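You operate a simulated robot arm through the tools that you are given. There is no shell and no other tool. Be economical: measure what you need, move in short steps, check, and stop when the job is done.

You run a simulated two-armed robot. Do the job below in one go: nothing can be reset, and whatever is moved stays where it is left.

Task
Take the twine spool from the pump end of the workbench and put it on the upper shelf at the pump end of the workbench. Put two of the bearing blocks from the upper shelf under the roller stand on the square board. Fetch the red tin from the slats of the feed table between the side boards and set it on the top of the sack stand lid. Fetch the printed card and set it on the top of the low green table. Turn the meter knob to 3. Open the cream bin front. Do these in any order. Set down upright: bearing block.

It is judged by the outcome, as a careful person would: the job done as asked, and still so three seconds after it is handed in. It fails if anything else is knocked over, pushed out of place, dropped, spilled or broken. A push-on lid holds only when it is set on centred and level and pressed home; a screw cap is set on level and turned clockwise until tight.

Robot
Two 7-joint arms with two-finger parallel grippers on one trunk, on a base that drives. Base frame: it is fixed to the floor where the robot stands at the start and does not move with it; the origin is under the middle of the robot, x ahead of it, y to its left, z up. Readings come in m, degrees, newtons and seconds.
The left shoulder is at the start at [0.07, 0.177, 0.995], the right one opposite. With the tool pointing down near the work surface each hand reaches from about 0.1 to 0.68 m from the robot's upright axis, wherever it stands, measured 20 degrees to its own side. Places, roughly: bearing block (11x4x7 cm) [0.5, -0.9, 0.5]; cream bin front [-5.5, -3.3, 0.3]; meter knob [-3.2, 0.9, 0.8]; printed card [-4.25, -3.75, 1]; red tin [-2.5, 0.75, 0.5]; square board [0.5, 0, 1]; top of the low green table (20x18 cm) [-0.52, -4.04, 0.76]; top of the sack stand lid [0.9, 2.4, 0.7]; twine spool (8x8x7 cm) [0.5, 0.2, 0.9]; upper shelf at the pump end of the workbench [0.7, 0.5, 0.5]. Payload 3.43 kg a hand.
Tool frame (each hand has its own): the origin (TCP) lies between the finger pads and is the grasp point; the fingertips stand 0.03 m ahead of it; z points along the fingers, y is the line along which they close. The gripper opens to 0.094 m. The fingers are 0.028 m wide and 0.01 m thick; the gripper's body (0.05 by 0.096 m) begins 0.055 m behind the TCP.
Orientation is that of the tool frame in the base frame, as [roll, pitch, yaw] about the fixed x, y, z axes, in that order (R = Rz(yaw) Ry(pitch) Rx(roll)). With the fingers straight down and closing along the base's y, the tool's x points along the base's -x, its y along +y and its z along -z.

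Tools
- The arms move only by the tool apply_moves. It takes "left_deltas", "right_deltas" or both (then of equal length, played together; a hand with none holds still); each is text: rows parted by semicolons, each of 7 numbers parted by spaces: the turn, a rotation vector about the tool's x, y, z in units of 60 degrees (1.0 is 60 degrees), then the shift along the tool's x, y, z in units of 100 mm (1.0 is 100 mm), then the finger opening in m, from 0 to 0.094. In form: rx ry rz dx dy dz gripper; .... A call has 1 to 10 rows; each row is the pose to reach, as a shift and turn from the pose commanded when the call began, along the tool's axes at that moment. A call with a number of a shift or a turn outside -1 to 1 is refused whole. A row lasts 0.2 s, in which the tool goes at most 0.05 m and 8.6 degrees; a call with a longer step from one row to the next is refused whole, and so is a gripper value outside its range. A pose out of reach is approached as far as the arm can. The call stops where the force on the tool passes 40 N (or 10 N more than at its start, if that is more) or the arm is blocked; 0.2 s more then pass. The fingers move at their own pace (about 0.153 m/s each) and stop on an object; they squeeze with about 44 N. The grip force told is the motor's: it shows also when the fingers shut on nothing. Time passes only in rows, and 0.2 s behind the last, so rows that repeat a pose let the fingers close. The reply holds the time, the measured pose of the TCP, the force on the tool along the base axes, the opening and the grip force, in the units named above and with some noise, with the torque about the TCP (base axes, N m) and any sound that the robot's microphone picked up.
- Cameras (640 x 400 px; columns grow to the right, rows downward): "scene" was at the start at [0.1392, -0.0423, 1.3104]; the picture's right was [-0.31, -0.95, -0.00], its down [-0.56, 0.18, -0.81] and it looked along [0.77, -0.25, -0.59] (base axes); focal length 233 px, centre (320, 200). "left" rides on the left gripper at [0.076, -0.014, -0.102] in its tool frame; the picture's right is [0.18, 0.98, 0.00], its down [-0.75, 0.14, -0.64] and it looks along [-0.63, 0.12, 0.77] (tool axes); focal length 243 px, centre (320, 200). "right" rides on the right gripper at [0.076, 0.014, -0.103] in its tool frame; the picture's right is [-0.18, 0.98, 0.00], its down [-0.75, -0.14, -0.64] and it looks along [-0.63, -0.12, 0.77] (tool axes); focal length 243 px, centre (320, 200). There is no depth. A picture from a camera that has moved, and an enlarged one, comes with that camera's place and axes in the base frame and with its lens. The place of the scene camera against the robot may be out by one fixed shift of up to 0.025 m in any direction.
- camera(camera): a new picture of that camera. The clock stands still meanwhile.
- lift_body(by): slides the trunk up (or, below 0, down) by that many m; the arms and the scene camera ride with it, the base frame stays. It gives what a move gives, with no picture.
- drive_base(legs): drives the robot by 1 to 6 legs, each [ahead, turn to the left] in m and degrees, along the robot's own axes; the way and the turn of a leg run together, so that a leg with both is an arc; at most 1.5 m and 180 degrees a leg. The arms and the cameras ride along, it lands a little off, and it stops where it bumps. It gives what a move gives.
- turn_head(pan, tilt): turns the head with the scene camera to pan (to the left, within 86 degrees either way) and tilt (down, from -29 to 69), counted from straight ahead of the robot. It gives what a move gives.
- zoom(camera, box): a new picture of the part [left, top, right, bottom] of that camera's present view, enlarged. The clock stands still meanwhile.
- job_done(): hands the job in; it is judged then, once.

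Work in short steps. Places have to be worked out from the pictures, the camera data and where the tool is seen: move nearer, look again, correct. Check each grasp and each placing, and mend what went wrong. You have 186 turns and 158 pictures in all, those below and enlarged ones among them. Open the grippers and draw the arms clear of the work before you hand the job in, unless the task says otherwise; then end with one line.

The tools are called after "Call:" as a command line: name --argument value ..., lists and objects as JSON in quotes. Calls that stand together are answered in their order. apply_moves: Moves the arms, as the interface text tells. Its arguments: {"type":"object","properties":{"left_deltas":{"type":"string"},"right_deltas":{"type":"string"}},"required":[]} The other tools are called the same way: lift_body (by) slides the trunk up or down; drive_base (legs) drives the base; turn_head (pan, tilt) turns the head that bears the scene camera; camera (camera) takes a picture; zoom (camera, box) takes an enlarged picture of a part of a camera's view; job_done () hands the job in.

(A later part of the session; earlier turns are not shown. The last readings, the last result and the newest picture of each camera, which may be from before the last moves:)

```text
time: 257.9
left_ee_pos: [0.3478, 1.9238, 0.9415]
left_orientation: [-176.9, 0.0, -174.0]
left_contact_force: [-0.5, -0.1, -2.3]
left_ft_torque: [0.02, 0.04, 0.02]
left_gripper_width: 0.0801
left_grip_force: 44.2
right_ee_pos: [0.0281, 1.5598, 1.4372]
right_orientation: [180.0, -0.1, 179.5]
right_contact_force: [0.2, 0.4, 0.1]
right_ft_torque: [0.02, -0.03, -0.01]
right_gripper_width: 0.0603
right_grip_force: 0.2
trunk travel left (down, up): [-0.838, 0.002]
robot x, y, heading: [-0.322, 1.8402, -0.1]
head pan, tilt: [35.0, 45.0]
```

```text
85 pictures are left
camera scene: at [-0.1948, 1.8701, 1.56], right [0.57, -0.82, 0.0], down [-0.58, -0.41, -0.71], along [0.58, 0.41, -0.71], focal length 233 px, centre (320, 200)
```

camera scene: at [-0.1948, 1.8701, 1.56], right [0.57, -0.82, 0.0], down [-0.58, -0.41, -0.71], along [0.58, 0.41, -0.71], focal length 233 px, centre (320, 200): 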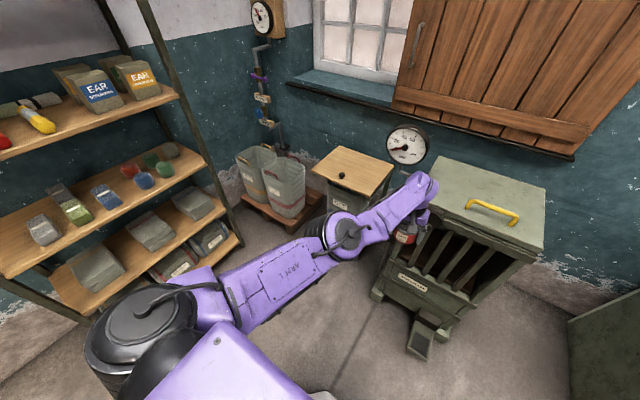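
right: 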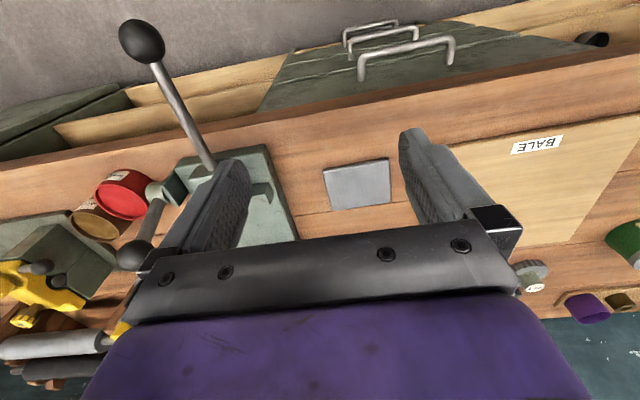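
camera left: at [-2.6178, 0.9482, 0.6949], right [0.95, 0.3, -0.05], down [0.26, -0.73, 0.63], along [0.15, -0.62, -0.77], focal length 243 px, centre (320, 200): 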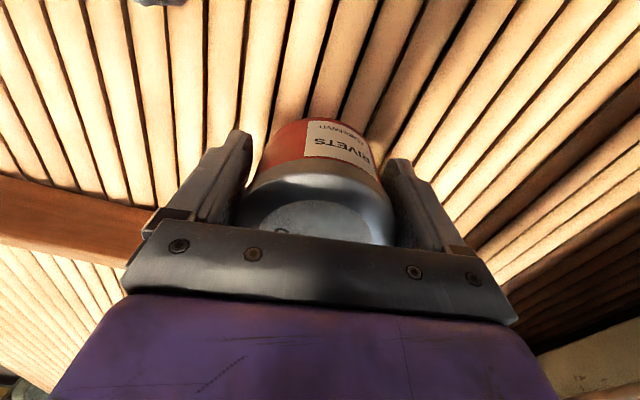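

Path planned to keep clear of the shelf post and the cabinet: short diagonal, then straighten.

Call:
drive_base --legs '[[0, 40], [0.42, 0], [0, -25], [0.24, 0]]'

Call:
turn_head --pan 5 --tilt 45

Call:
camera --camera "scene"

Call:
camera --camera "left"

```text
time: 265.0
left_ee_pos: [0.8527, 2.4087, 0.9426]
left_orientation: [-176.8, 0.0, -159.6]
left_contact_force: [-0.3, 0.1, -3.4]
left_ft_torque: [-0.04, 0.04, -0.01]
left_gripper_width: 0.0802
left_grip_force: 43.8
right_ee_pos: [0.6317, 1.9762, 1.4381]
right_orientation: [180.0, -0.1, -166.2]
right_contact_force: [0.0, 0.0, 0.3]
right_ft_torque: [0.01, 0.0, 0.01]
right_gripper_width: 0.06
right_grip_force: 0.0
trunk travel left (down, up): [-0.838, 0.002]
robot x, y, heading: [0.2337, 2.1588, 14.4]
head pan, tilt: [35.0, 45.0]
```

```text
time: 265.9
left_ee_pos: [0.8537, 2.4081, 0.9406]
left_orientation: [-176.9, -0.2, -159.8]
left_contact_force: [0.3, 0.0, -3.1]
left_ft_torque: [-0.02, 0.05, 0.01]
left_gripper_width: 0.0803
left_grip_force: 43.7
right_ee_pos: [0.6342, 1.9765, 1.4386]
right_orientation: [-179.9, -0.1, -166.2]
right_contact_force: [0.0, -0.2, 0.0]
right_ft_torque: [0.02, 0.0, -0.02]
right_gripper_width: 0.0601
right_grip_force: 0.1
trunk travel left (down, up): [-0.838, 0.002]
robot x, y, heading: [0.2277, 2.1586, 14.2]
head pan, tilt: [5.0, 45.0]
```

```text
84 pictures are left
camera scene: at [0.3612, 2.1857, 1.5599], right [0.33, -0.94, 0.0], down [-0.67, -0.24, -0.71], along [0.67, 0.24, -0.71], focal length 233 px, centre (320, 200)
```

scene: 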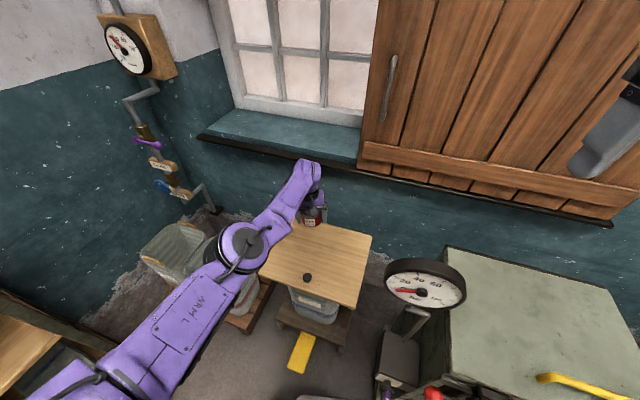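

```text
83 pictures are left
camera left: at [0.7866, 2.3739, 1.0451], right [-0.51, 0.86, -0.05], down [0.65, 0.43, 0.63], along [0.56, 0.29, -0.77], focal length 243 px, centre (320, 200)
```

left: 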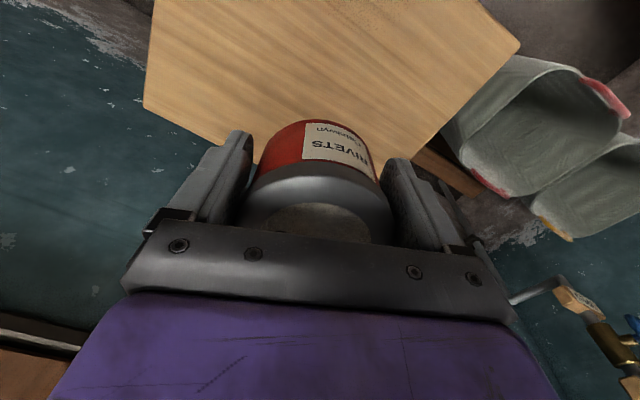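

The tin hangs over the lid's middle (lid z≈0.70, knob ~10 cm nearer). Lower with the trunk, then in small steps.

Call:
lift_body --by -0.13

Call:
apply_moves --left_deltas "0 0 0 0 0 0.06 0.06; 0 0 0 0 0 0.12 0.06; 0 0 0 0 0 0.18 0.06; 0 0 0 0 0 0.24 0.06; 0 0 0 0 0 0.3 0.06; 0 0 0 0 0 0.35 0.06; 0 0 0 0 0 0.4 0.06; 0 0 0 0 0 0.45 0.06; 0 0 0 0 0 0.5 0.06"

```text
time: 267.5
left_ee_pos: [0.854, 2.4087, 0.8113]
left_orientation: [-176.9, -0.2, -159.8]
left_contact_force: [-0.1, -0.1, -3.0]
left_ft_torque: [0.0, 0.02, 0.02]
left_gripper_width: 0.08
left_grip_force: 44.4
right_ee_pos: [0.6338, 1.9773, 1.3082]
right_orientation: [179.9, 0.0, -166.2]
right_contact_force: [0.2, -0.8, -0.6]
right_ft_torque: [0.0, 0.0, -0.02]
right_gripper_width: 0.0599
right_grip_force: 0.0
trunk travel left (down, up): [-0.708, 0.132]
robot x, y, heading: [0.2289, 2.161, 14.2]
head pan, tilt: [5.0, 45.0]
```

```text
time: 269.5
left_ee_pos: [0.8437, 2.4025, 0.7705]
left_orientation: [-177.0, -0.2, -159.6]
left_contact_force: [0.3, -0.5, -2.9]
left_ft_torque: [-0.02, 0.08, -0.03]
left_gripper_width: 0.0803
left_grip_force: 43.8
left hand out of reach, approached as far as the arm can: row 2, 3, 4, 5, 6, 7, 8, 9
right_ee_pos: [0.6345, 1.9766, 1.3081]
right_orientation: [180.0, -0.1, -166.3]
right_contact_force: [-0.4, 0.3, 0.6]
right_ft_torque: [0.03, -0.02, -0.01]
right_gripper_width: 0.0599
right_grip_force: 0.1
trunk travel left (down, up): [-0.708, 0.132]
robot x, y, heading: [0.2299, 2.1618, 14.6]
head pan, tilt: [5.0, 45.0]
```

Reach limit; use the trunk for the remaining descent in small bits.

Call:
lift_body --by -0.015

Call:
camera --camera "left"

```text
time: 270.2
left_ee_pos: [0.8437, 2.4028, 0.7549]
left_orientation: [-176.9, -0.1, -159.7]
left_contact_force: [-0.2, 0.4, -3.0]
left_ft_torque: [-0.04, 0.01, 0.01]
left_gripper_width: 0.0802
left_grip_force: 44.2
right_ee_pos: [0.6334, 1.9764, 1.2921]
right_orientation: [180.0, -0.2, -166.2]
right_contact_force: [0.0, 0.1, 0.4]
right_ft_torque: [0.0, -0.04, -0.01]
right_gripper_width: 0.06
right_grip_force: 0.0
trunk travel left (down, up): [-0.693, 0.147]
robot x, y, heading: [0.2289, 2.1599, 14.5]
head pan, tilt: [5.0, 45.0]
```

```text
82 pictures are left
camera left: at [0.7762, 2.3682, 0.8593], right [-0.51, 0.86, -0.05], down [0.65, 0.43, 0.63], along [0.56, 0.29, -0.77], focal length 243 px, centre (320, 200)
```

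left: 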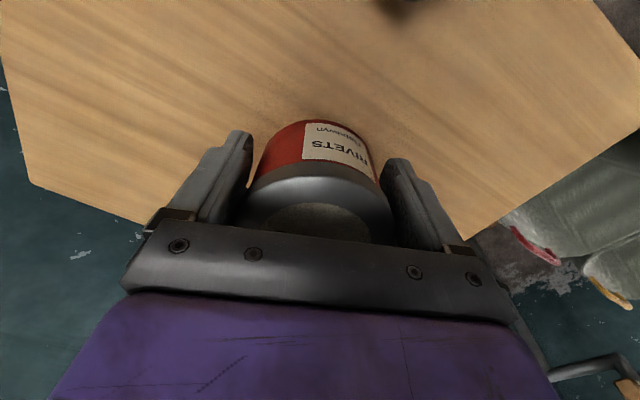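

Still free; go on down in 8 mm steps.

Call:
lift_body --by -0.008

Call:
lift_body --by -0.006

```text
time: 270.7
left_ee_pos: [0.8431, 2.4033, 0.7471]
left_orientation: [-176.9, 0.0, -159.7]
left_contact_force: [-0.2, -1.3, -3.4]
left_ft_torque: [0.01, 0.01, 0.02]
left_gripper_width: 0.08
left_grip_force: 44.4
right_ee_pos: [0.6332, 1.978, 1.2854]
right_orientation: [180.0, -0.1, -166.1]
right_contact_force: [0.6, 0.3, 0.8]
right_ft_torque: [-0.03, -0.05, 0.01]
right_gripper_width: 0.0601
right_grip_force: 0.0
trunk travel left (down, up): [-0.685, 0.155]
robot x, y, heading: [0.2293, 2.1613, 14.5]
head pan, tilt: [5.0, 45.0]
```

```text
time: 271.3
left_ee_pos: [0.8438, 2.4039, 0.7404]
left_orientation: [-176.9, -0.2, -159.7]
left_contact_force: [-1.0, -0.5, -3.0]
left_ft_torque: [-0.01, 0.0, 0.02]
left_gripper_width: 0.0802
left_grip_force: 44.3
right_ee_pos: [0.6341, 1.9779, 1.2797]
right_orientation: [-180.0, -0.1, -166.2]
right_contact_force: [-0.3, -0.9, -0.3]
right_ft_torque: [-0.03, 0.03, 0.0]
right_gripper_width: 0.0601
right_grip_force: 0.1
trunk travel left (down, up): [-0.679, 0.161]
robot x, y, heading: [0.2293, 2.1591, 14.5]
head pan, tilt: [5.0, 45.0]
```

Call:
lift_body --by -0.005

Call:
lift_body --by -0.005

Call:
camera --camera "left"

```text
time: 271.8
left_ee_pos: [0.8429, 2.4021, 0.7367]
left_orientation: [-176.8, -0.1, -159.7]
left_contact_force: [0.2, -0.3, -3.0]
left_ft_torque: [0.02, 0.04, -0.03]
left_gripper_width: 0.0801
left_grip_force: 44.0
right_ee_pos: [0.6328, 1.9774, 1.2739]
right_orientation: [-179.9, -0.2, -166.2]
right_contact_force: [0.4, 0.2, 0.4]
right_ft_torque: [0.02, -0.02, 0.03]
right_gripper_width: 0.06
right_grip_force: 0.0
trunk travel left (down, up): [-0.674, 0.166]
robot x, y, heading: [0.2286, 2.1597, 14.3]
head pan, tilt: [5.0, 45.0]
```

```text
time: 272.4
left_ee_pos: [0.8427, 2.4024, 0.7317]
left_orientation: [-176.8, -0.1, -159.7]
left_contact_force: [-0.3, 0.9, -3.0]
left_ft_torque: [-0.02, 0.02, -0.02]
left_gripper_width: 0.0802
left_grip_force: 43.5
right_ee_pos: [0.6343, 1.9776, 1.2691]
right_orientation: [180.0, -0.2, -166.1]
right_contact_force: [-0.8, -0.1, -0.5]
right_ft_torque: [0.01, -0.01, 0.01]
right_gripper_width: 0.0597
right_grip_force: 0.1
trunk travel left (down, up): [-0.669, 0.171]
robot x, y, heading: [0.2289, 2.1619, 14.5]
head pan, tilt: [5.0, 45.0]
```

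```text
81 pictures are left
camera left: at [0.7763, 2.3683, 0.8352], right [-0.51, 0.86, -0.05], down [0.65, 0.43, 0.63], along [0.56, 0.29, -0.77], focal length 243 px, centre (320, 200)
```

left: 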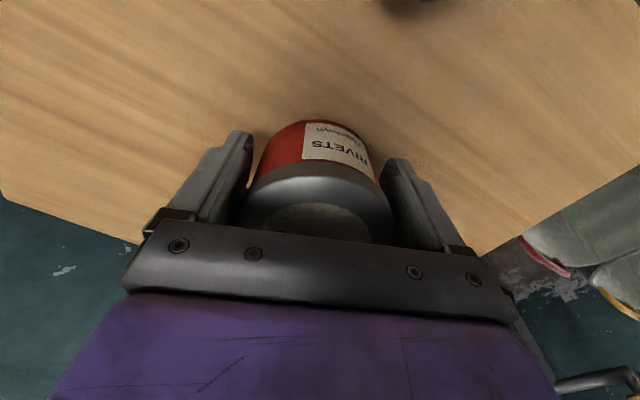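

Lid estimated at ≈0.69; tin bottom is about flush with the fingertips, so ~1 cm remains.

Call:
lift_body --by -0.005

Call:
lift_body --by -0.004

Call:
lift_body --by -0.003

```text
time: 272.9
left_ee_pos: [0.8425, 2.403, 0.726]
left_orientation: [-176.9, -0.1, -159.8]
left_contact_force: [0.1, 0.0, -2.1]
left_ft_torque: [-0.04, 0.01, 0.02]
left_gripper_width: 0.0805
left_grip_force: 43.6
right_ee_pos: [0.6359, 1.9773, 1.263]
right_orientation: [180.0, -0.1, -166.2]
right_contact_force: [-0.5, -0.5, -0.2]
right_ft_torque: [0.01, 0.0, 0.0]
right_gripper_width: 0.0599
right_grip_force: 0.0
trunk travel left (down, up): [-0.664, 0.176]
robot x, y, heading: [0.2291, 2.1592, 14.6]
head pan, tilt: [5.0, 45.0]
```

```text
time: 273.4
left_ee_pos: [0.8435, 2.4042, 0.7216]
left_orientation: [-176.9, -0.1, -159.7]
left_contact_force: [0.6, 0.7, -2.8]
left_ft_torque: [0.0, 0.06, -0.02]
left_gripper_width: 0.0803
left_grip_force: 43.9
right_ee_pos: [0.6328, 1.978, 1.2607]
right_orientation: [-180.0, -0.1, -166.2]
right_contact_force: [0.2, -0.3, 0.4]
right_ft_torque: [0.0, 0.04, 0.01]
right_gripper_width: 0.0598
right_grip_force: 0.0
trunk travel left (down, up): [-0.66, 0.18]
robot x, y, heading: [0.2304, 2.1586, 14.4]
head pan, tilt: [5.0, 45.0]
```

```text
time: 273.9
left_ee_pos: [0.8432, 2.402, 0.7187]
left_orientation: [-176.9, -0.2, -159.7]
left_contact_force: [-0.5, 0.4, -4.0]
left_ft_torque: [-0.01, 0.01, 0.03]
left_gripper_width: 0.08
left_grip_force: 43.8
right_ee_pos: [0.6335, 1.9768, 1.257]
right_orientation: [180.0, -0.2, -166.2]
right_contact_force: [0.1, 0.0, -0.6]
right_ft_torque: [-0.01, -0.01, 0.01]
right_gripper_width: 0.0601
right_grip_force: 0.0
trunk travel left (down, up): [-0.657, 0.183]
robot x, y, heading: [0.2329, 2.1582, 14.5]
head pan, tilt: [5.0, 45.0]
```

Check from the head camera how much gap is left.

Call:
zoom --camera "scene" --box '[250, 130, 390, 230]'

```text
4.00 times, centred on (320, 180) of scene
camera zoom: at [0.3613, 2.1855, 1.3789], right [0.33, -0.94, 0.0], down [-0.67, -0.24, -0.71], along [0.67, 0.24, -0.71], focal length 933 px, centre (320, 280)
```

zoom: 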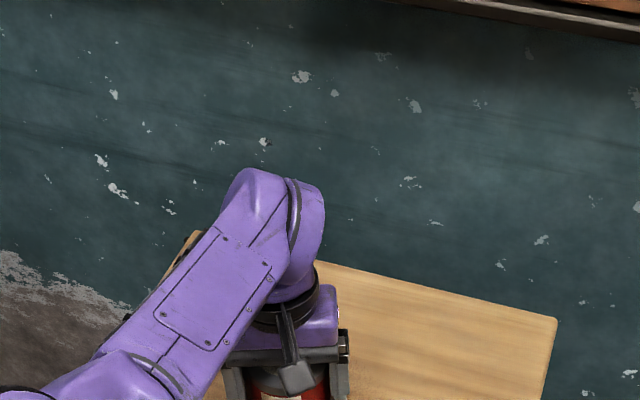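

Not conclusive; continue down carefully in 4 mm steps.

Call:
lift_body --by -0.004

Call:
lift_body --by -0.004

Call:
zoom --camera "scene" --box '[270, 200, 370, 280]'

```text
time: 274.5
left_ee_pos: [0.8428, 2.4032, 0.7166]
left_orientation: [-176.9, 0.1, -159.7]
left_contact_force: [1.2, 1.0, 7.4]
left_ft_torque: [0.38, 0.01, -0.02]
left_gripper_width: 0.0801
left_grip_force: 43.3
right_ee_pos: [0.6318, 1.9765, 1.2541]
right_orientation: [-180.0, -0.1, -166.3]
right_contact_force: [-0.3, 0.6, 0.0]
right_ft_torque: [0.03, 0.01, -0.02]
right_gripper_width: 0.06
right_grip_force: 0.1
trunk travel left (down, up): [-0.653, 0.187]
robot x, y, heading: [0.2299, 2.1629, 14.5]
head pan, tilt: [5.0, 45.0]
```

```text
time: 275.0
left_ee_pos: [0.8429, 2.4031, 0.7166]
left_orientation: [-176.8, 0.5, -159.7]
left_contact_force: [4.6, -0.4, 28.5]
left_ft_torque: [1.17, -0.12, -0.16]
left_gripper_width: 0.0802
left_grip_force: 43.6
right_ee_pos: [0.6303, 1.9748, 1.2505]
right_orientation: [-179.9, 0.1, -166.2]
right_contact_force: [-0.2, -0.4, -0.1]
right_ft_torque: [-0.01, -0.02, -0.04]
right_gripper_width: 0.0598
right_grip_force: 0.0
trunk travel left (down, up): [-0.649, 0.191]
robot x, y, heading: [0.2317, 2.1601, 14.8]
head pan, tilt: [5.0, 45.0]
```

```text
5.00 times, centred on (320, 240) of scene
camera zoom: at [0.357, 2.1832, 1.3717], right [0.33, -0.94, 0.0], down [-0.66, -0.23, -0.71], along [0.67, 0.24, -0.7], focal length 1166 px, centre (320, 0)
```

zoom: 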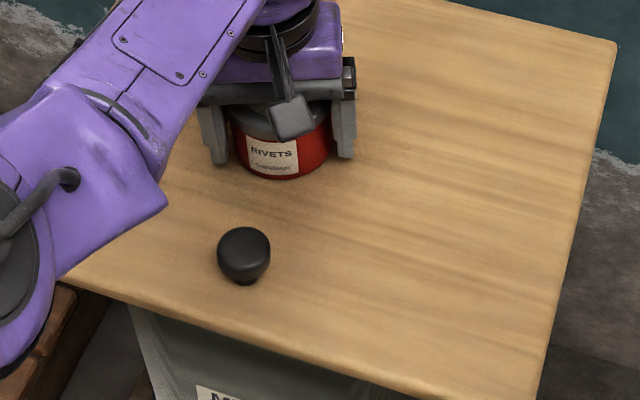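

Tin rests on the lid. Ease 3 mm, open, and rise straight up.

Call:
lift_body --by 0.005

Call:
apply_moves --left_deltas "0 0 0 0 0 0 0.085; 0 0 0 0 0 0 0.094; 0 0 0 0 0 0 0.094"

Call:
lift_body --by 0.13

Call:
camera --camera "left"

```text
time: 275.6
left_ee_pos: [0.8426, 2.403, 0.7173]
left_orientation: [-176.9, -0.1, -159.7]
left_contact_force: [6.1, 1.4, 11.9]
left_ft_torque: [0.69, -0.26, -0.24]
left_gripper_width: 0.0805
left_grip_force: 44.1
right_ee_pos: [0.632, 1.9763, 1.2546]
right_orientation: [179.9, -0.1, -166.2]
right_contact_force: [-0.4, -0.7, 0.0]
right_ft_torque: [-0.01, -0.02, -0.05]
right_gripper_width: 0.0598
right_grip_force: 0.1
trunk travel left (down, up): [-0.654, 0.186]
robot x, y, heading: [0.2323, 2.1625, 14.5]
head pan, tilt: [5.0, 45.0]
```

```text
time: 276.4
left_ee_pos: [0.8434, 2.4036, 0.7162]
left_orientation: [-176.9, -0.1, -159.6]
left_contact_force: [0.5, 0.7, -0.3]
left_ft_torque: [0.01, 0.01, -0.02]
left_gripper_width: 0.094
left_grip_force: 0.0
right_ee_pos: [0.6337, 1.9775, 1.2531]
right_orientation: [-179.9, -0.2, -166.2]
right_contact_force: [0.7, 1.1, -1.2]
right_ft_torque: [0.0, 0.0, 0.04]
right_gripper_width: 0.06
right_grip_force: 0.0
trunk travel left (down, up): [-0.654, 0.186]
robot x, y, heading: [0.23, 2.161, 14.4]
head pan, tilt: [5.0, 45.0]
```

```text
time: 277.9
left_ee_pos: [0.8428, 2.4032, 0.8464]
left_orientation: [-177.0, 0.0, -159.6]
left_contact_force: [1.0, 0.2, 0.6]
left_ft_torque: [-0.01, 0.03, 0.03]
left_gripper_width: 0.0942
left_grip_force: 0.0
right_ee_pos: [0.6325, 1.9761, 1.3837]
right_orientation: [-179.9, -0.2, -166.2]
right_contact_force: [-0.1, 0.1, 0.4]
right_ft_torque: [-0.02, -0.02, 0.01]
right_gripper_width: 0.0602
right_grip_force: 0.2
trunk travel left (down, up): [-0.784, 0.056]
robot x, y, heading: [0.2288, 2.1623, 14.4]
head pan, tilt: [5.0, 45.0]
```

```text
78 pictures are left
camera left: at [0.776, 2.3681, 0.9505], right [-0.51, 0.86, -0.05], down [0.65, 0.43, 0.63], along [0.56, 0.29, -0.77], focal length 243 px, centre (320, 200)
```

left: 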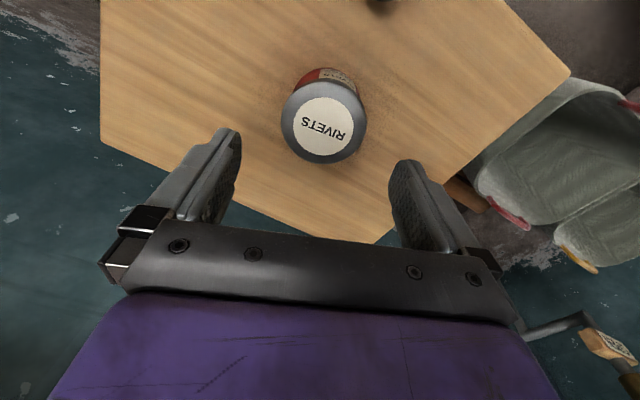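

Tin stands on the lid. Now back out and go to the meter.

Call:
drive_base --legs '[[-0.24, 0], [0, 25.6], [-0.42, 0], [0, 140]]'

Call:
drive_base --legs '[[1.5, 0], [1.1, 0], [0, 90]]'

Call:
turn_head --pan 0 --tilt 45

Call:
camera --camera "scene"

```text
time: 289.0
left_ee_pos: [-0.9828, 1.7448, 0.8465]
left_orientation: [-176.8, 0.0, 6.2]
left_contact_force: [0.6, -0.3, 0.1]
left_ft_torque: [0.01, -0.01, -0.02]
left_gripper_width: 0.094
left_grip_force: 0.0
right_ee_pos: [-0.675, 2.1074, 1.3843]
right_orientation: [-180.0, -0.2, -0.4]
right_contact_force: [0.3, -0.5, 1.1]
right_ft_torque: [-0.02, -0.01, 0.01]
right_gripper_width: 0.06
right_grip_force: 0.1
trunk travel left (down, up): [-0.784, 0.056]
robot x, y, heading: [-0.3293, 1.8322, -179.8]
head pan, tilt: [5.0, 45.0]
```

```text
time: 305.6
left_ee_pos: [-2.8468, 1.1847, 0.8458]
left_orientation: [-176.9, -0.1, 96.6]
left_contact_force: [-0.2, -0.7, 0.1]
left_ft_torque: [-0.03, 0.01, 0.0]
left_gripper_width: 0.0941
left_grip_force: 0.1
right_ee_pos: [-3.21, 1.4907, 1.3841]
right_orientation: [180.0, -0.1, 89.9]
right_contact_force: [-1.0, -0.3, 0.8]
right_ft_torque: [0.02, -0.02, 0.01]
right_gripper_width: 0.0599
right_grip_force: 0.1
trunk travel left (down, up): [-0.784, 0.056]
robot x, y, heading: [-2.9355, 1.8436, -89.3]
head pan, tilt: [5.0, 45.0]
```

```text
time: 306.2
left_ee_pos: [-2.8448, 1.1854, 0.8477]
left_orientation: [-176.9, -0.1, 96.6]
left_contact_force: [0.4, -0.2, 0.3]
left_ft_torque: [-0.02, 0.03, -0.02]
left_gripper_width: 0.0941
left_grip_force: 0.1
right_ee_pos: [-3.2095, 1.4901, 1.3845]
right_orientation: [180.0, -0.1, 90.0]
right_contact_force: [0.9, 0.0, 0.7]
right_ft_torque: [-0.01, 0.0, 0.04]
right_gripper_width: 0.0599
right_grip_force: 0.1
trunk travel left (down, up): [-0.784, 0.056]
robot x, y, heading: [-2.9337, 1.8428, -89.5]
head pan, tilt: [0.0, 45.0]
```

```text
77 pictures are left
camera scene: at [-2.9277, 1.6926, 1.5059], right [-1.0, -0.01, 0.0], down [-0.01, 0.71, -0.71], along [0.01, -0.71, -0.71], focal length 233 px, centre (320, 200)
```

scene: 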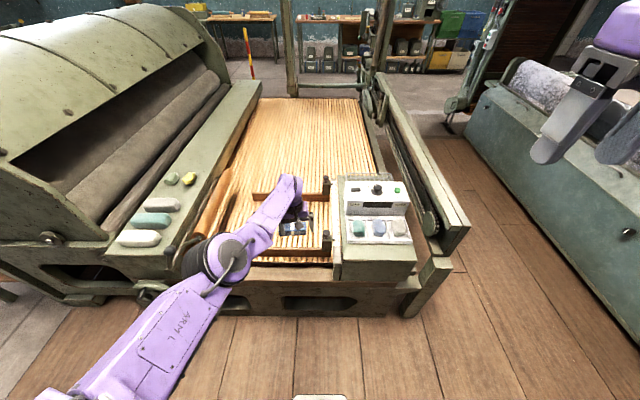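

Knob at ≈(-3.148, 0.939, 0.83). The left hand (pointing down) will do it; raise it and shift the base.

Call:
apply_moves --left_deltas "0 0 0 0 0 -0.4 0.05; 0 0 0 0 0 -0.7 0.05; 0 0 0 0 0 -1 0.05; 0 0 0 0 0 -1 0.05"

Call:
drive_base --legs '[[0, -51], [0.36, 0], [0, 51]]'

Call:
camera --camera "scene"

Call:
camera --camera "left"

```text
time: 307.2
left_ee_pos: [-2.8516, 1.1681, 0.9556]
left_orientation: [-177.0, -0.2, 96.7]
left_contact_force: [0.3, 0.9, -0.2]
left_ft_torque: [0.02, -0.02, 0.02]
left_gripper_width: 0.0499
left_grip_force: 0.1
left hand out of reach, approached as far as the arm can: row 1, 2, 3, 4
right_ee_pos: [-3.2092, 1.491, 1.3842]
right_orientation: [179.9, -0.2, 89.9]
right_contact_force: [0.3, -0.2, 0.4]
right_ft_torque: [0.01, 0.02, -0.03]
right_gripper_width: 0.0601
right_grip_force: 0.1
trunk travel left (down, up): [-0.784, 0.056]
robot x, y, heading: [-2.9341, 1.8377, -89.4]
head pan, tilt: [0.0, 45.0]
```

```text
time: 314.1
left_ee_pos: [-3.1341, 0.9389, 0.9559]
left_orientation: [-176.9, -0.2, 96.3]
left_contact_force: [0.4, 0.0, 0.4]
left_ft_torque: [0.01, 0.01, 0.0]
left_gripper_width: 0.05
left_grip_force: 0.1
right_ee_pos: [-3.4917, 1.2644, 1.3839]
right_orientation: [179.9, -0.1, 89.7]
right_contact_force: [-0.8, -0.1, 0.5]
right_ft_torque: [0.04, -0.02, 0.02]
right_gripper_width: 0.06
right_grip_force: 0.0
trunk travel left (down, up): [-0.784, 0.056]
robot x, y, heading: [-3.2125, 1.6104, -89.8]
head pan, tilt: [0.0, 45.0]
```

```text
76 pictures are left
camera scene: at [-3.2082, 1.4645, 1.506], right [-1.0, -0.01, 0.0], down [-0.01, 0.71, -0.71], along [0.01, -0.71, -0.71], focal length 233 px, centre (320, 200)
```

scene: 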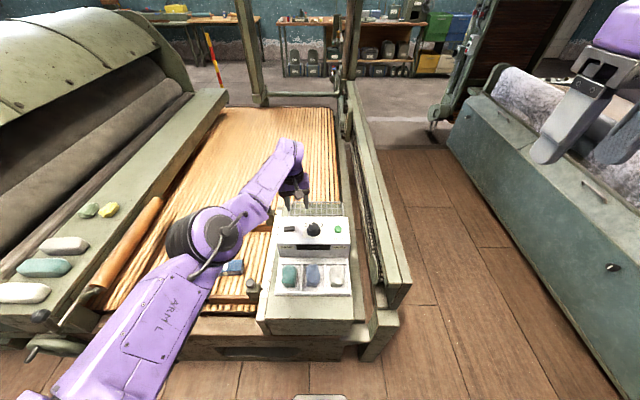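

```text
75 pictures are left
camera left: at [-3.1496, 1.0137, 1.0595], right [0.95, 0.29, -0.05], down [0.26, -0.73, 0.63], along [0.15, -0.62, -0.77], focal length 243 px, centre (320, 200)
```

left: 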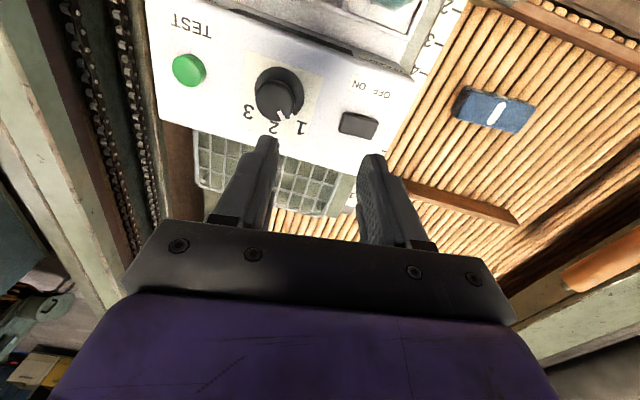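

Zoom on the knob in the hand view.

Call:
zoom --camera "left" --box '[200, 40, 360, 140]'

Call:
zoom --camera "scene" --box '[270, 205, 370, 268]'

```text
4.00 times, centred on (280, 90) of left
camera zoom: at [-3.1496, 1.0137, 1.0595], right [0.95, 0.29, -0.05], down [0.26, -0.73, 0.63], along [0.15, -0.62, -0.77], focal length 970 px, centre (480, 640)
```

zoom: 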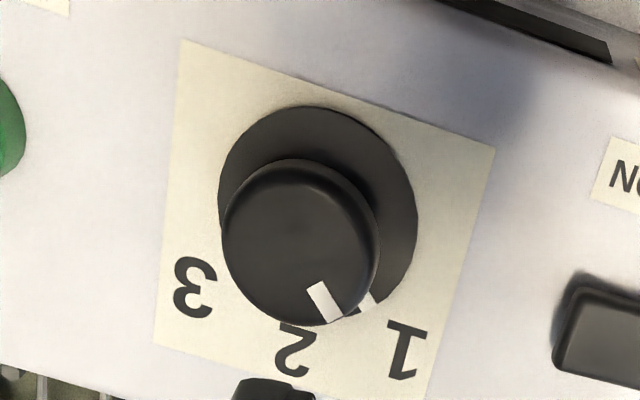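

```text
6.35 times, centred on (320, 236) of scene
camera zoom: at [-3.2082, 1.4645, 1.506], right [-1.0, -0.01, 0.0], down [-0.01, 0.71, -0.71], along [0.01, -0.71, -0.71], focal length 1481 px, centre (320, -32)
```

zoom: 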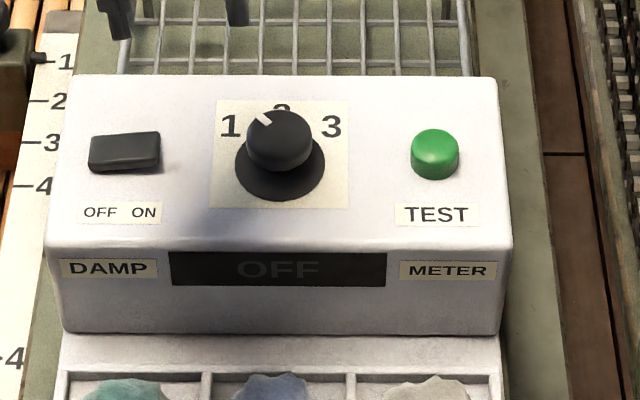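

Knob centre ≈(-3.18, 0.93), top z≈0.83; pointer at 1; 3 lies ~85–90° clockwise. Move over it, level the hand, and come down to just above.

Call:
apply_moves --left_deltas "-0.05 0 0 0 -0.2 0.2 0.05; -0.052 0 0 -0.01 -0.39 0.4 0.05; -0.052 0 0 -0.01 -0.39 0.6 0.05; -0.052 0 0 -0.01 -0.39 0.8 0.05; -0.052 0 0 -0.01 -0.39 0.8 0.05"

Call:
camera --camera "left"

```text
time: 315.4
left_ee_pos: [-3.1678, 0.9624, 0.8887]
left_orientation: [-180.0, -0.2, 96.5]
left_contact_force: [0.5, 0.4, -0.5]
left_ft_torque: [-0.04, 0.04, -0.02]
left_gripper_width: 0.05
left_grip_force: 0.2
left hand out of reach, approached as far as the arm can: row 1, 2, 3, 4, 5
right_ee_pos: [-3.4902, 1.2627, 1.3836]
right_orientation: [180.0, 0.0, 89.8]
right_contact_force: [0.3, -0.8, -0.4]
right_ft_torque: [-0.03, 0.02, -0.03]
right_gripper_width: 0.0597
right_grip_force: 0.1
trunk travel left (down, up): [-0.784, 0.056]
robot x, y, heading: [-3.2126, 1.6107, -89.4]
head pan, tilt: [0.0, 45.0]
```

```text
72 pictures are left
camera left: at [-3.1887, 1.036, 0.9918], right [0.96, 0.29, 0.0], down [0.22, -0.74, 0.64], along [0.19, -0.61, -0.77], focal length 243 px, centre (320, 200)
```

left: 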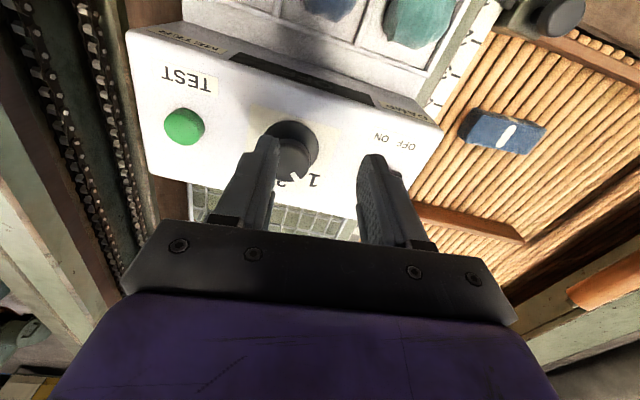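

Knob at ≈(-3.181, 0.942). Nudge the base forward so the arm isn't at its limit, then align.

Call:
drive_base --legs '[[0.06, 0]]'

Call:
camera --camera "left"

```text
time: 316.3
left_ee_pos: [-3.1694, 0.9101, 0.8945]
left_orientation: [-179.8, 0.4, 96.2]
left_contact_force: [-0.6, 0.8, 1.2]
left_ft_torque: [-0.09, -0.02, -0.01]
left_gripper_width: 0.0502
left_grip_force: 0.1
right_ee_pos: [-3.491, 1.2164, 1.3875]
right_orientation: [-180.0, 0.5, 89.7]
right_contact_force: [0.2, 0.6, 0.8]
right_ft_torque: [-0.13, -0.01, -0.02]
right_gripper_width: 0.0602
right_grip_force: 0.1
trunk travel left (down, up): [-0.784, 0.056]
robot x, y, heading: [-3.2178, 1.5528, -89.7]
head pan, tilt: [0.0, 45.0]
```

```text
71 pictures are left
camera left: at [-3.1902, 0.9852, 0.9978], right [0.96, 0.29, 0.0], down [0.22, -0.73, 0.65], along [0.18, -0.62, -0.76], focal length 243 px, centre (320, 200)
```

left: 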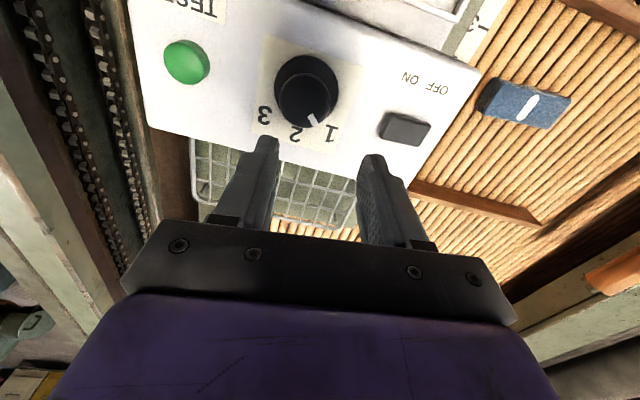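

Align over the knob first.

Call:
apply_moves --left_deltas "0 0 0 0.14 -0.06 0 0.05; 0 0 0 0.27 -0.12 0 0.05; 0 0 0 0.27 -0.12 0.1 0.05; 0 0 0 0.27 -0.12 0.2 0.05; 0 0 0 0.27 -0.12 0.2 0.05"

Call:
camera --camera "left"

```text
time: 317.5
left_ee_pos: [-3.1691, 0.9038, 0.8897]
left_orientation: [-180.0, 0.0, 96.2]
left_contact_force: [0.2, 0.5, 0.1]
left_ft_torque: [0.0, 0.03, 0.0]
left_gripper_width: 0.0501
left_grip_force: 0.0
left hand out of reach, approached as far as the arm can: row 1, 2, 3, 4, 5
right_ee_pos: [-3.4907, 1.2059, 1.3866]
right_orientation: [-180.0, 0.0, 89.7]
right_contact_force: [-0.3, -0.2, 0.0]
right_ft_torque: [-0.01, 0.04, -0.01]
right_gripper_width: 0.0598
right_grip_force: 0.1
trunk travel left (down, up): [-0.784, 0.056]
robot x, y, heading: [-3.2163, 1.5535, -89.5]
head pan, tilt: [0.0, 45.0]
```

```text
70 pictures are left
camera left: at [-3.1902, 0.9778, 0.9929], right [0.96, 0.29, 0.0], down [0.22, -0.73, 0.64], along [0.18, -0.61, -0.77], focal length 243 px, centre (320, 200)
```

left: 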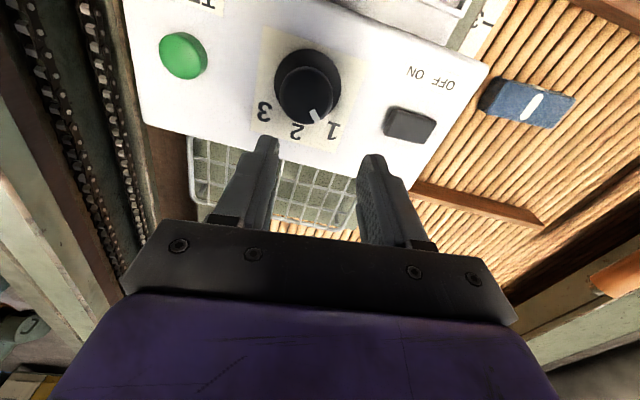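

The arm won't retract here, so I align with the base and lower with the trunk instead.

Call:
drive_base --legs '[[-0.03, -1.4]]'

Call:
camera --camera "left"

```text
time: 318.4
left_ee_pos: [-3.1832, 0.9273, 0.885]
left_orientation: [180.0, -0.5, 94.8]
left_contact_force: [-0.3, -0.3, -0.4]
left_ft_torque: [0.06, -0.03, -0.01]
left_gripper_width: 0.0498
left_grip_force: 0.0
right_ee_pos: [-3.4981, 1.2347, 1.383]
right_orientation: [-179.9, -0.4, 88.2]
right_contact_force: [-0.3, -0.4, 0.4]
right_ft_torque: [0.03, -0.01, -0.04]
right_gripper_width: 0.06
right_grip_force: 0.0
trunk travel left (down, up): [-0.784, 0.056]
robot x, y, heading: [-3.214, 1.5821, -91.1]
head pan, tilt: [0.0, 45.0]
```

```text
69 pictures are left
camera left: at [-3.2026, 1.0017, 0.9888], right [0.96, 0.27, 0.0], down [0.2, -0.74, 0.64], along [0.17, -0.61, -0.77], focal length 243 px, centre (320, 200)
```

left: 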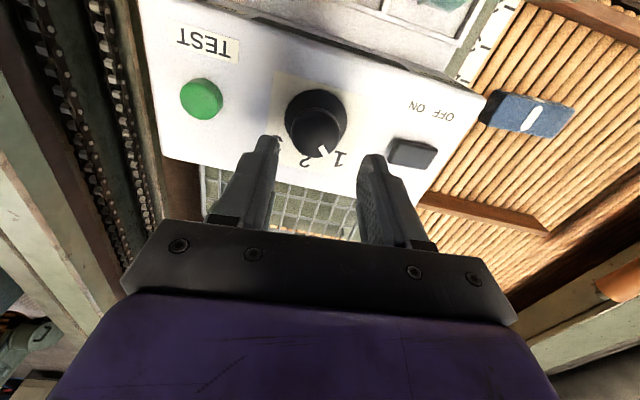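

Off by ~3–5 mm. Small base nudge, then lower a bit and recheck.

Call:
drive_base --legs '[[-0.006, -0.3]]'

Call:
lift_body --by -0.02

Call:
camera --camera "left"

```text
time: 319.1
left_ee_pos: [-3.1887, 0.9375, 0.8884]
left_orientation: [180.0, -0.2, 94.5]
left_contact_force: [0.5, 0.1, 0.1]
left_ft_torque: [0.0, -0.01, 0.01]
left_gripper_width: 0.0499
left_grip_force: 0.0
right_ee_pos: [-3.5012, 1.2484, 1.3841]
right_orientation: [180.0, 0.0, 88.1]
right_contact_force: [-0.1, 0.6, -0.1]
right_ft_torque: [0.02, -0.03, -0.02]
right_gripper_width: 0.06
right_grip_force: 0.0
trunk travel left (down, up): [-0.784, 0.056]
robot x, y, heading: [-3.2123, 1.5871, -91.4]
head pan, tilt: [0.0, 45.0]
```

```text
time: 319.8
left_ee_pos: [-3.1866, 0.9388, 0.8688]
left_orientation: [180.0, -0.1, 94.5]
left_contact_force: [0.4, 0.3, -1.6]
left_ft_torque: [-0.02, -0.01, 0.0]
left_gripper_width: 0.0501
left_grip_force: 0.0
right_ee_pos: [-3.5008, 1.2504, 1.3647]
right_orientation: [180.0, -0.1, 88.1]
right_contact_force: [1.0, -0.8, -0.4]
right_ft_torque: [-0.04, 0.02, 0.0]
right_gripper_width: 0.0602
right_grip_force: 0.0
trunk travel left (down, up): [-0.764, 0.076]
robot x, y, heading: [-3.2176, 1.5875, -91.3]
head pan, tilt: [0.0, 45.0]
```

```text
68 pictures are left
camera left: at [-3.2059, 1.0127, 0.9722], right [0.97, 0.26, 0.0], down [0.2, -0.74, 0.64], along [0.17, -0.62, -0.77], focal length 243 px, centre (320, 200)
```

left: 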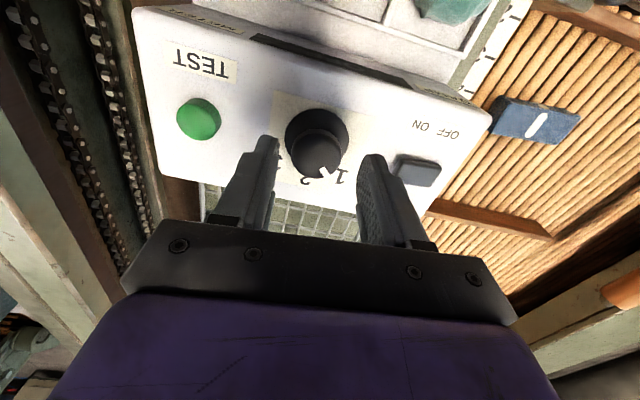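

Aligned within ~3 mm. Lower 2.2 cm and close on the knob.

Call:
lift_body --by -0.022

Call:
apply_moves --left_deltas "0 0 0 0 0 0 0.03; 0 0 0 0 0 0 0.02; 0 0 0 0 0 0 0.02"

Call:
camera --camera "left"

```text
time: 320.4
left_ee_pos: [-3.1868, 0.9383, 0.8468]
left_orientation: [179.9, -0.1, 94.5]
left_contact_force: [0.4, 0.7, 0.6]
left_ft_torque: [-0.03, 0.01, 0.01]
left_gripper_width: 0.05
left_grip_force: 0.0
right_ee_pos: [-3.4999, 1.2502, 1.3427]
right_orientation: [180.0, -0.2, 88.0]
right_contact_force: [0.1, -0.3, -0.7]
right_ft_torque: [0.0, -0.04, 0.0]
right_gripper_width: 0.06
right_grip_force: 0.1
trunk travel left (down, up): [-0.742, 0.098]
robot x, y, heading: [-3.2165, 1.588, -91.3]
head pan, tilt: [0.0, 45.0]
```

```text
time: 321.2
left_ee_pos: [-3.1874, 0.9374, 0.8464]
left_orientation: [-180.0, 0.0, 94.5]
left_contact_force: [0.0, -0.7, 0.1]
left_ft_torque: [0.02, 0.0, -0.03]
left_gripper_width: 0.02
left_grip_force: 0.0
right_ee_pos: [-3.4994, 1.2492, 1.3438]
right_orientation: [180.0, -0.2, 88.0]
right_contact_force: [0.2, -0.3, 0.2]
right_ft_torque: [-0.04, 0.02, 0.0]
right_gripper_width: 0.0601
right_grip_force: 0.1
trunk travel left (down, up): [-0.742, 0.098]
robot x, y, heading: [-3.2115, 1.589, -91.1]
head pan, tilt: [0.0, 45.0]
```

```text
67 pictures are left
camera left: at [-3.2059, 1.0124, 0.95], right [0.97, 0.26, 0.0], down [0.2, -0.74, 0.64], along [0.17, -0.62, -0.77], focal length 243 px, centre (320, 200)
```

left: 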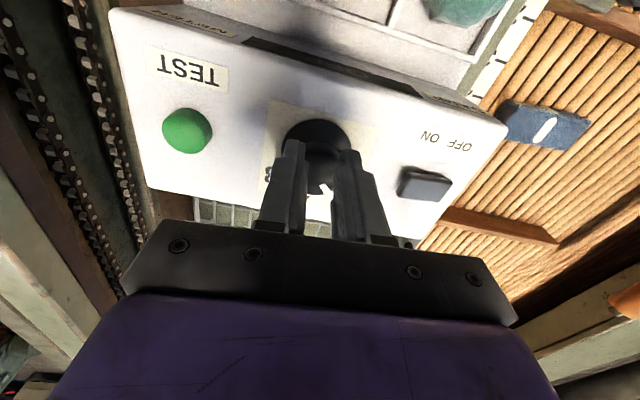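

The fingers closed on air: re-triangulating, the knob top is ≈0.795 at (-3.184, 0.917). Open, nudge 2 cm forward, and lower while checking.

Call:
apply_moves --left_deltas "0 0 0 0 0 0 0.05; 0 0 0 0 0 0 0.05"

Call:
drive_base --legs '[[0.02, 0.2]]'

Call:
camera --camera "left"

```text
time: 321.8
left_ee_pos: [-3.1863, 0.9381, 0.8464]
left_orientation: [179.9, -0.1, 94.5]
left_contact_force: [-0.4, 0.0, -0.1]
left_ft_torque: [-0.01, 0.02, 0.0]
left_gripper_width: 0.0498
left_grip_force: 0.0
right_ee_pos: [-3.4997, 1.249, 1.3425]
right_orientation: [-180.0, -0.1, 88.0]
right_contact_force: [0.2, 0.9, -0.2]
right_ft_torque: [-0.02, -0.04, 0.0]
right_gripper_width: 0.0599
right_grip_force: 0.0
trunk travel left (down, up): [-0.742, 0.098]
robot x, y, heading: [-3.2152, 1.5833, -91.2]
head pan, tilt: [0.0, 45.0]
```

```text
time: 322.6
left_ee_pos: [-3.1846, 0.9213, 0.8499]
left_orientation: [179.9, 0.2, 94.6]
left_contact_force: [0.5, 0.5, 0.1]
left_ft_torque: [-0.01, -0.01, 0.01]
left_gripper_width: 0.0497
left_grip_force: 0.1
right_ee_pos: [-3.4999, 1.2346, 1.3449]
right_orientation: [-180.0, 0.1, 88.2]
right_contact_force: [0.1, 0.3, 0.1]
right_ft_torque: [-0.02, -0.01, 0.01]
right_gripper_width: 0.06
right_grip_force: 0.1
trunk travel left (down, up): [-0.742, 0.098]
robot x, y, heading: [-3.2117, 1.5703, -90.9]
head pan, tilt: [0.0, 45.0]
```

```text
66 pictures are left
camera left: at [-3.2045, 0.9957, 0.9524], right [0.96, 0.26, 0.0], down [0.2, -0.74, 0.64], along [0.17, -0.62, -0.77], focal length 243 px, centre (320, 200)
```

left: 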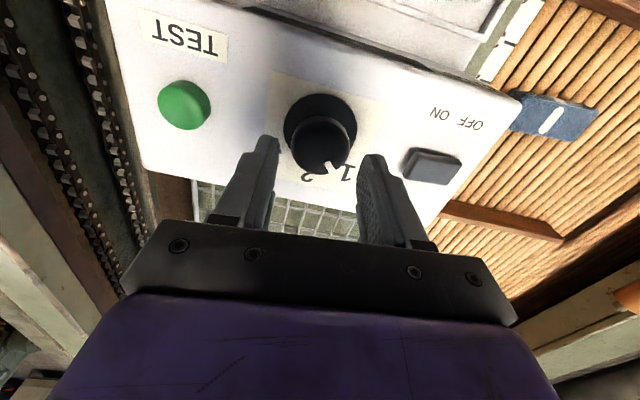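

Well aligned. Lower 3.5 cm in two steps, watching force.

Call:
lift_body --by -0.025

Call:
lift_body --by -0.01

Call:
camera --camera "left"

```text
time: 323.3
left_ee_pos: [-3.1852, 0.9179, 0.8222]
left_orientation: [-180.0, -0.1, 94.8]
left_contact_force: [0.1, -0.2, 0.1]
left_ft_torque: [0.02, -0.01, -0.03]
left_gripper_width: 0.0503
left_grip_force: 0.2
right_ee_pos: [-3.4996, 1.2292, 1.3178]
right_orientation: [-180.0, -0.1, 88.2]
right_contact_force: [-0.4, -0.4, -0.5]
right_ft_torque: [0.0, 0.04, 0.0]
right_gripper_width: 0.0603
right_grip_force: 0.0
trunk travel left (down, up): [-0.717, 0.123]
robot x, y, heading: [-3.212, 1.5665, -91.0]
head pan, tilt: [0.0, 45.0]
```

```text
time: 323.9
left_ee_pos: [-3.1848, 0.9179, 0.8114]
left_orientation: [179.9, 0.0, 94.7]
left_contact_force: [0.7, 0.4, 0.7]
left_ft_torque: [0.01, 0.0, -0.01]
left_gripper_width: 0.0501
left_grip_force: 0.0
right_ee_pos: [-3.4996, 1.2288, 1.3083]
right_orientation: [-180.0, -0.1, 88.1]
right_contact_force: [-0.4, -0.4, 0.0]
right_ft_torque: [0.01, 0.02, -0.01]
right_gripper_width: 0.0601
right_grip_force: 0.0
trunk travel left (down, up): [-0.707, 0.133]
robot x, y, heading: [-3.2165, 1.5648, -91.0]
head pan, tilt: [0.0, 45.0]
```

```text
65 pictures are left
camera left: at [-3.2046, 0.9924, 0.915], right [0.96, 0.26, 0.0], down [0.2, -0.74, 0.64], along [0.17, -0.62, -0.77], focal length 243 px, centre (320, 200)
```

left: 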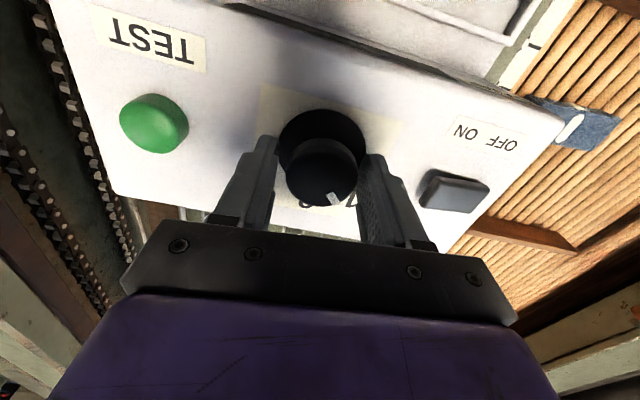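

The knob now sits between the fingertips. Close.

Call:
apply_moves --left_deltas "0 0 0 0 0 0 0.035; 0 0 0 0 0 0 0.022; 0 0 0 0 0 0 0.022; 0 0 0 0 0 0 0.022"

Call:
camera --camera "left"

```text
time: 324.9
left_ee_pos: [-3.185, 0.9181, 0.8113]
left_orientation: [180.0, -0.1, 94.6]
left_contact_force: [3.2, 2.3, -1.9]
left_ft_torque: [-0.13, -0.23, 0.01]
left_gripper_width: 0.0393
left_grip_force: 45.2
right_ee_pos: [-3.4987, 1.2276, 1.3081]
right_orientation: [-179.9, 0.0, 88.3]
right_contact_force: [-0.1, 0.1, 0.7]
right_ft_torque: [0.01, 0.0, 0.0]
right_gripper_width: 0.0599
right_grip_force: 0.1
trunk travel left (down, up): [-0.707, 0.133]
robot x, y, heading: [-3.2137, 1.5706, -91.1]
head pan, tilt: [0.0, 45.0]
```

```text
64 pictures are left
camera left: at [-3.2039, 0.9927, 0.9151], right [0.96, 0.26, 0.0], down [0.2, -0.74, 0.64], along [0.17, -0.62, -0.77], focal length 243 px, centre (320, 200)
```

left: 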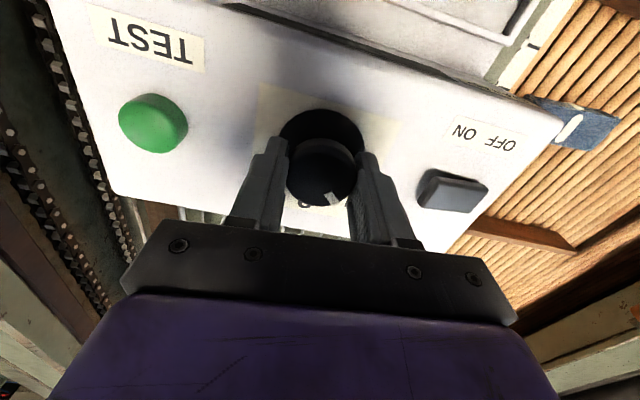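

Gripped (0.039). Turn clockwise, 60° first.

Call:
apply_moves --left_deltas "0 0 0.1 0 0 0 0.022; 0 0 0.2 0 0 0 0.022; 0 0 0.3 0 0 0 0.022; 0 0 0.4 0 0 0 0.022; 0 0 0.5 0 0 0 0.022; 0 0 0.6 0 0 0 0.022; 0 0 0.7 0 0 0 0.022; 0 0 0.8 0 0 0 0.022; 0 0 0.9 0 0 0 0.022; 0 0 1 0 0 0 0.022"

Call:
zoom --camera "scene" --box '[270, 205, 370, 268]'

```text
time: 327.1
left_ee_pos: [-3.1867, 0.9194, 0.8119]
left_orientation: [-180.0, -0.1, 34.5]
left_contact_force: [-1.2, 4.0, -0.7]
left_ft_torque: [0.13, -0.52, 0.01]
left_gripper_width: 0.0395
left_grip_force: 44.8
right_ee_pos: [-3.4995, 1.2293, 1.3076]
right_orientation: [-179.9, 0.0, 88.2]
right_contact_force: [0.8, 0.6, 1.0]
right_ft_torque: [0.03, -0.02, -0.02]
right_gripper_width: 0.0602
right_grip_force: 0.0
trunk travel left (down, up): [-0.707, 0.133]
robot x, y, heading: [-3.2132, 1.5691, -90.7]
head pan, tilt: [0.0, 45.0]
```

```text
6.35 times, centred on (320, 236) of scene
camera zoom: at [-3.2117, 1.4222, 1.429], right [-1.0, 0.02, 0.0], down [0.01, 0.71, -0.71], along [-0.01, -0.71, -0.71], focal length 1481 px, centre (320, -32)
```

zoom: 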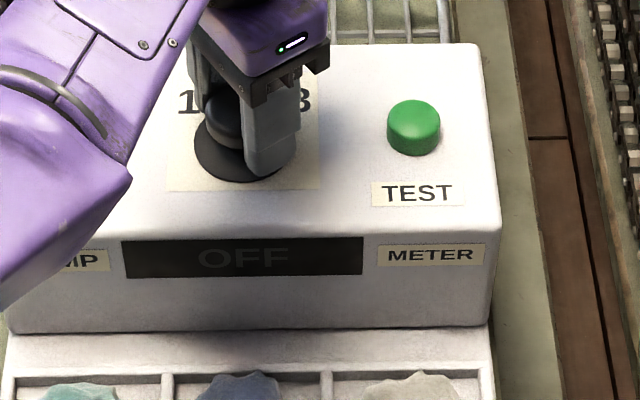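

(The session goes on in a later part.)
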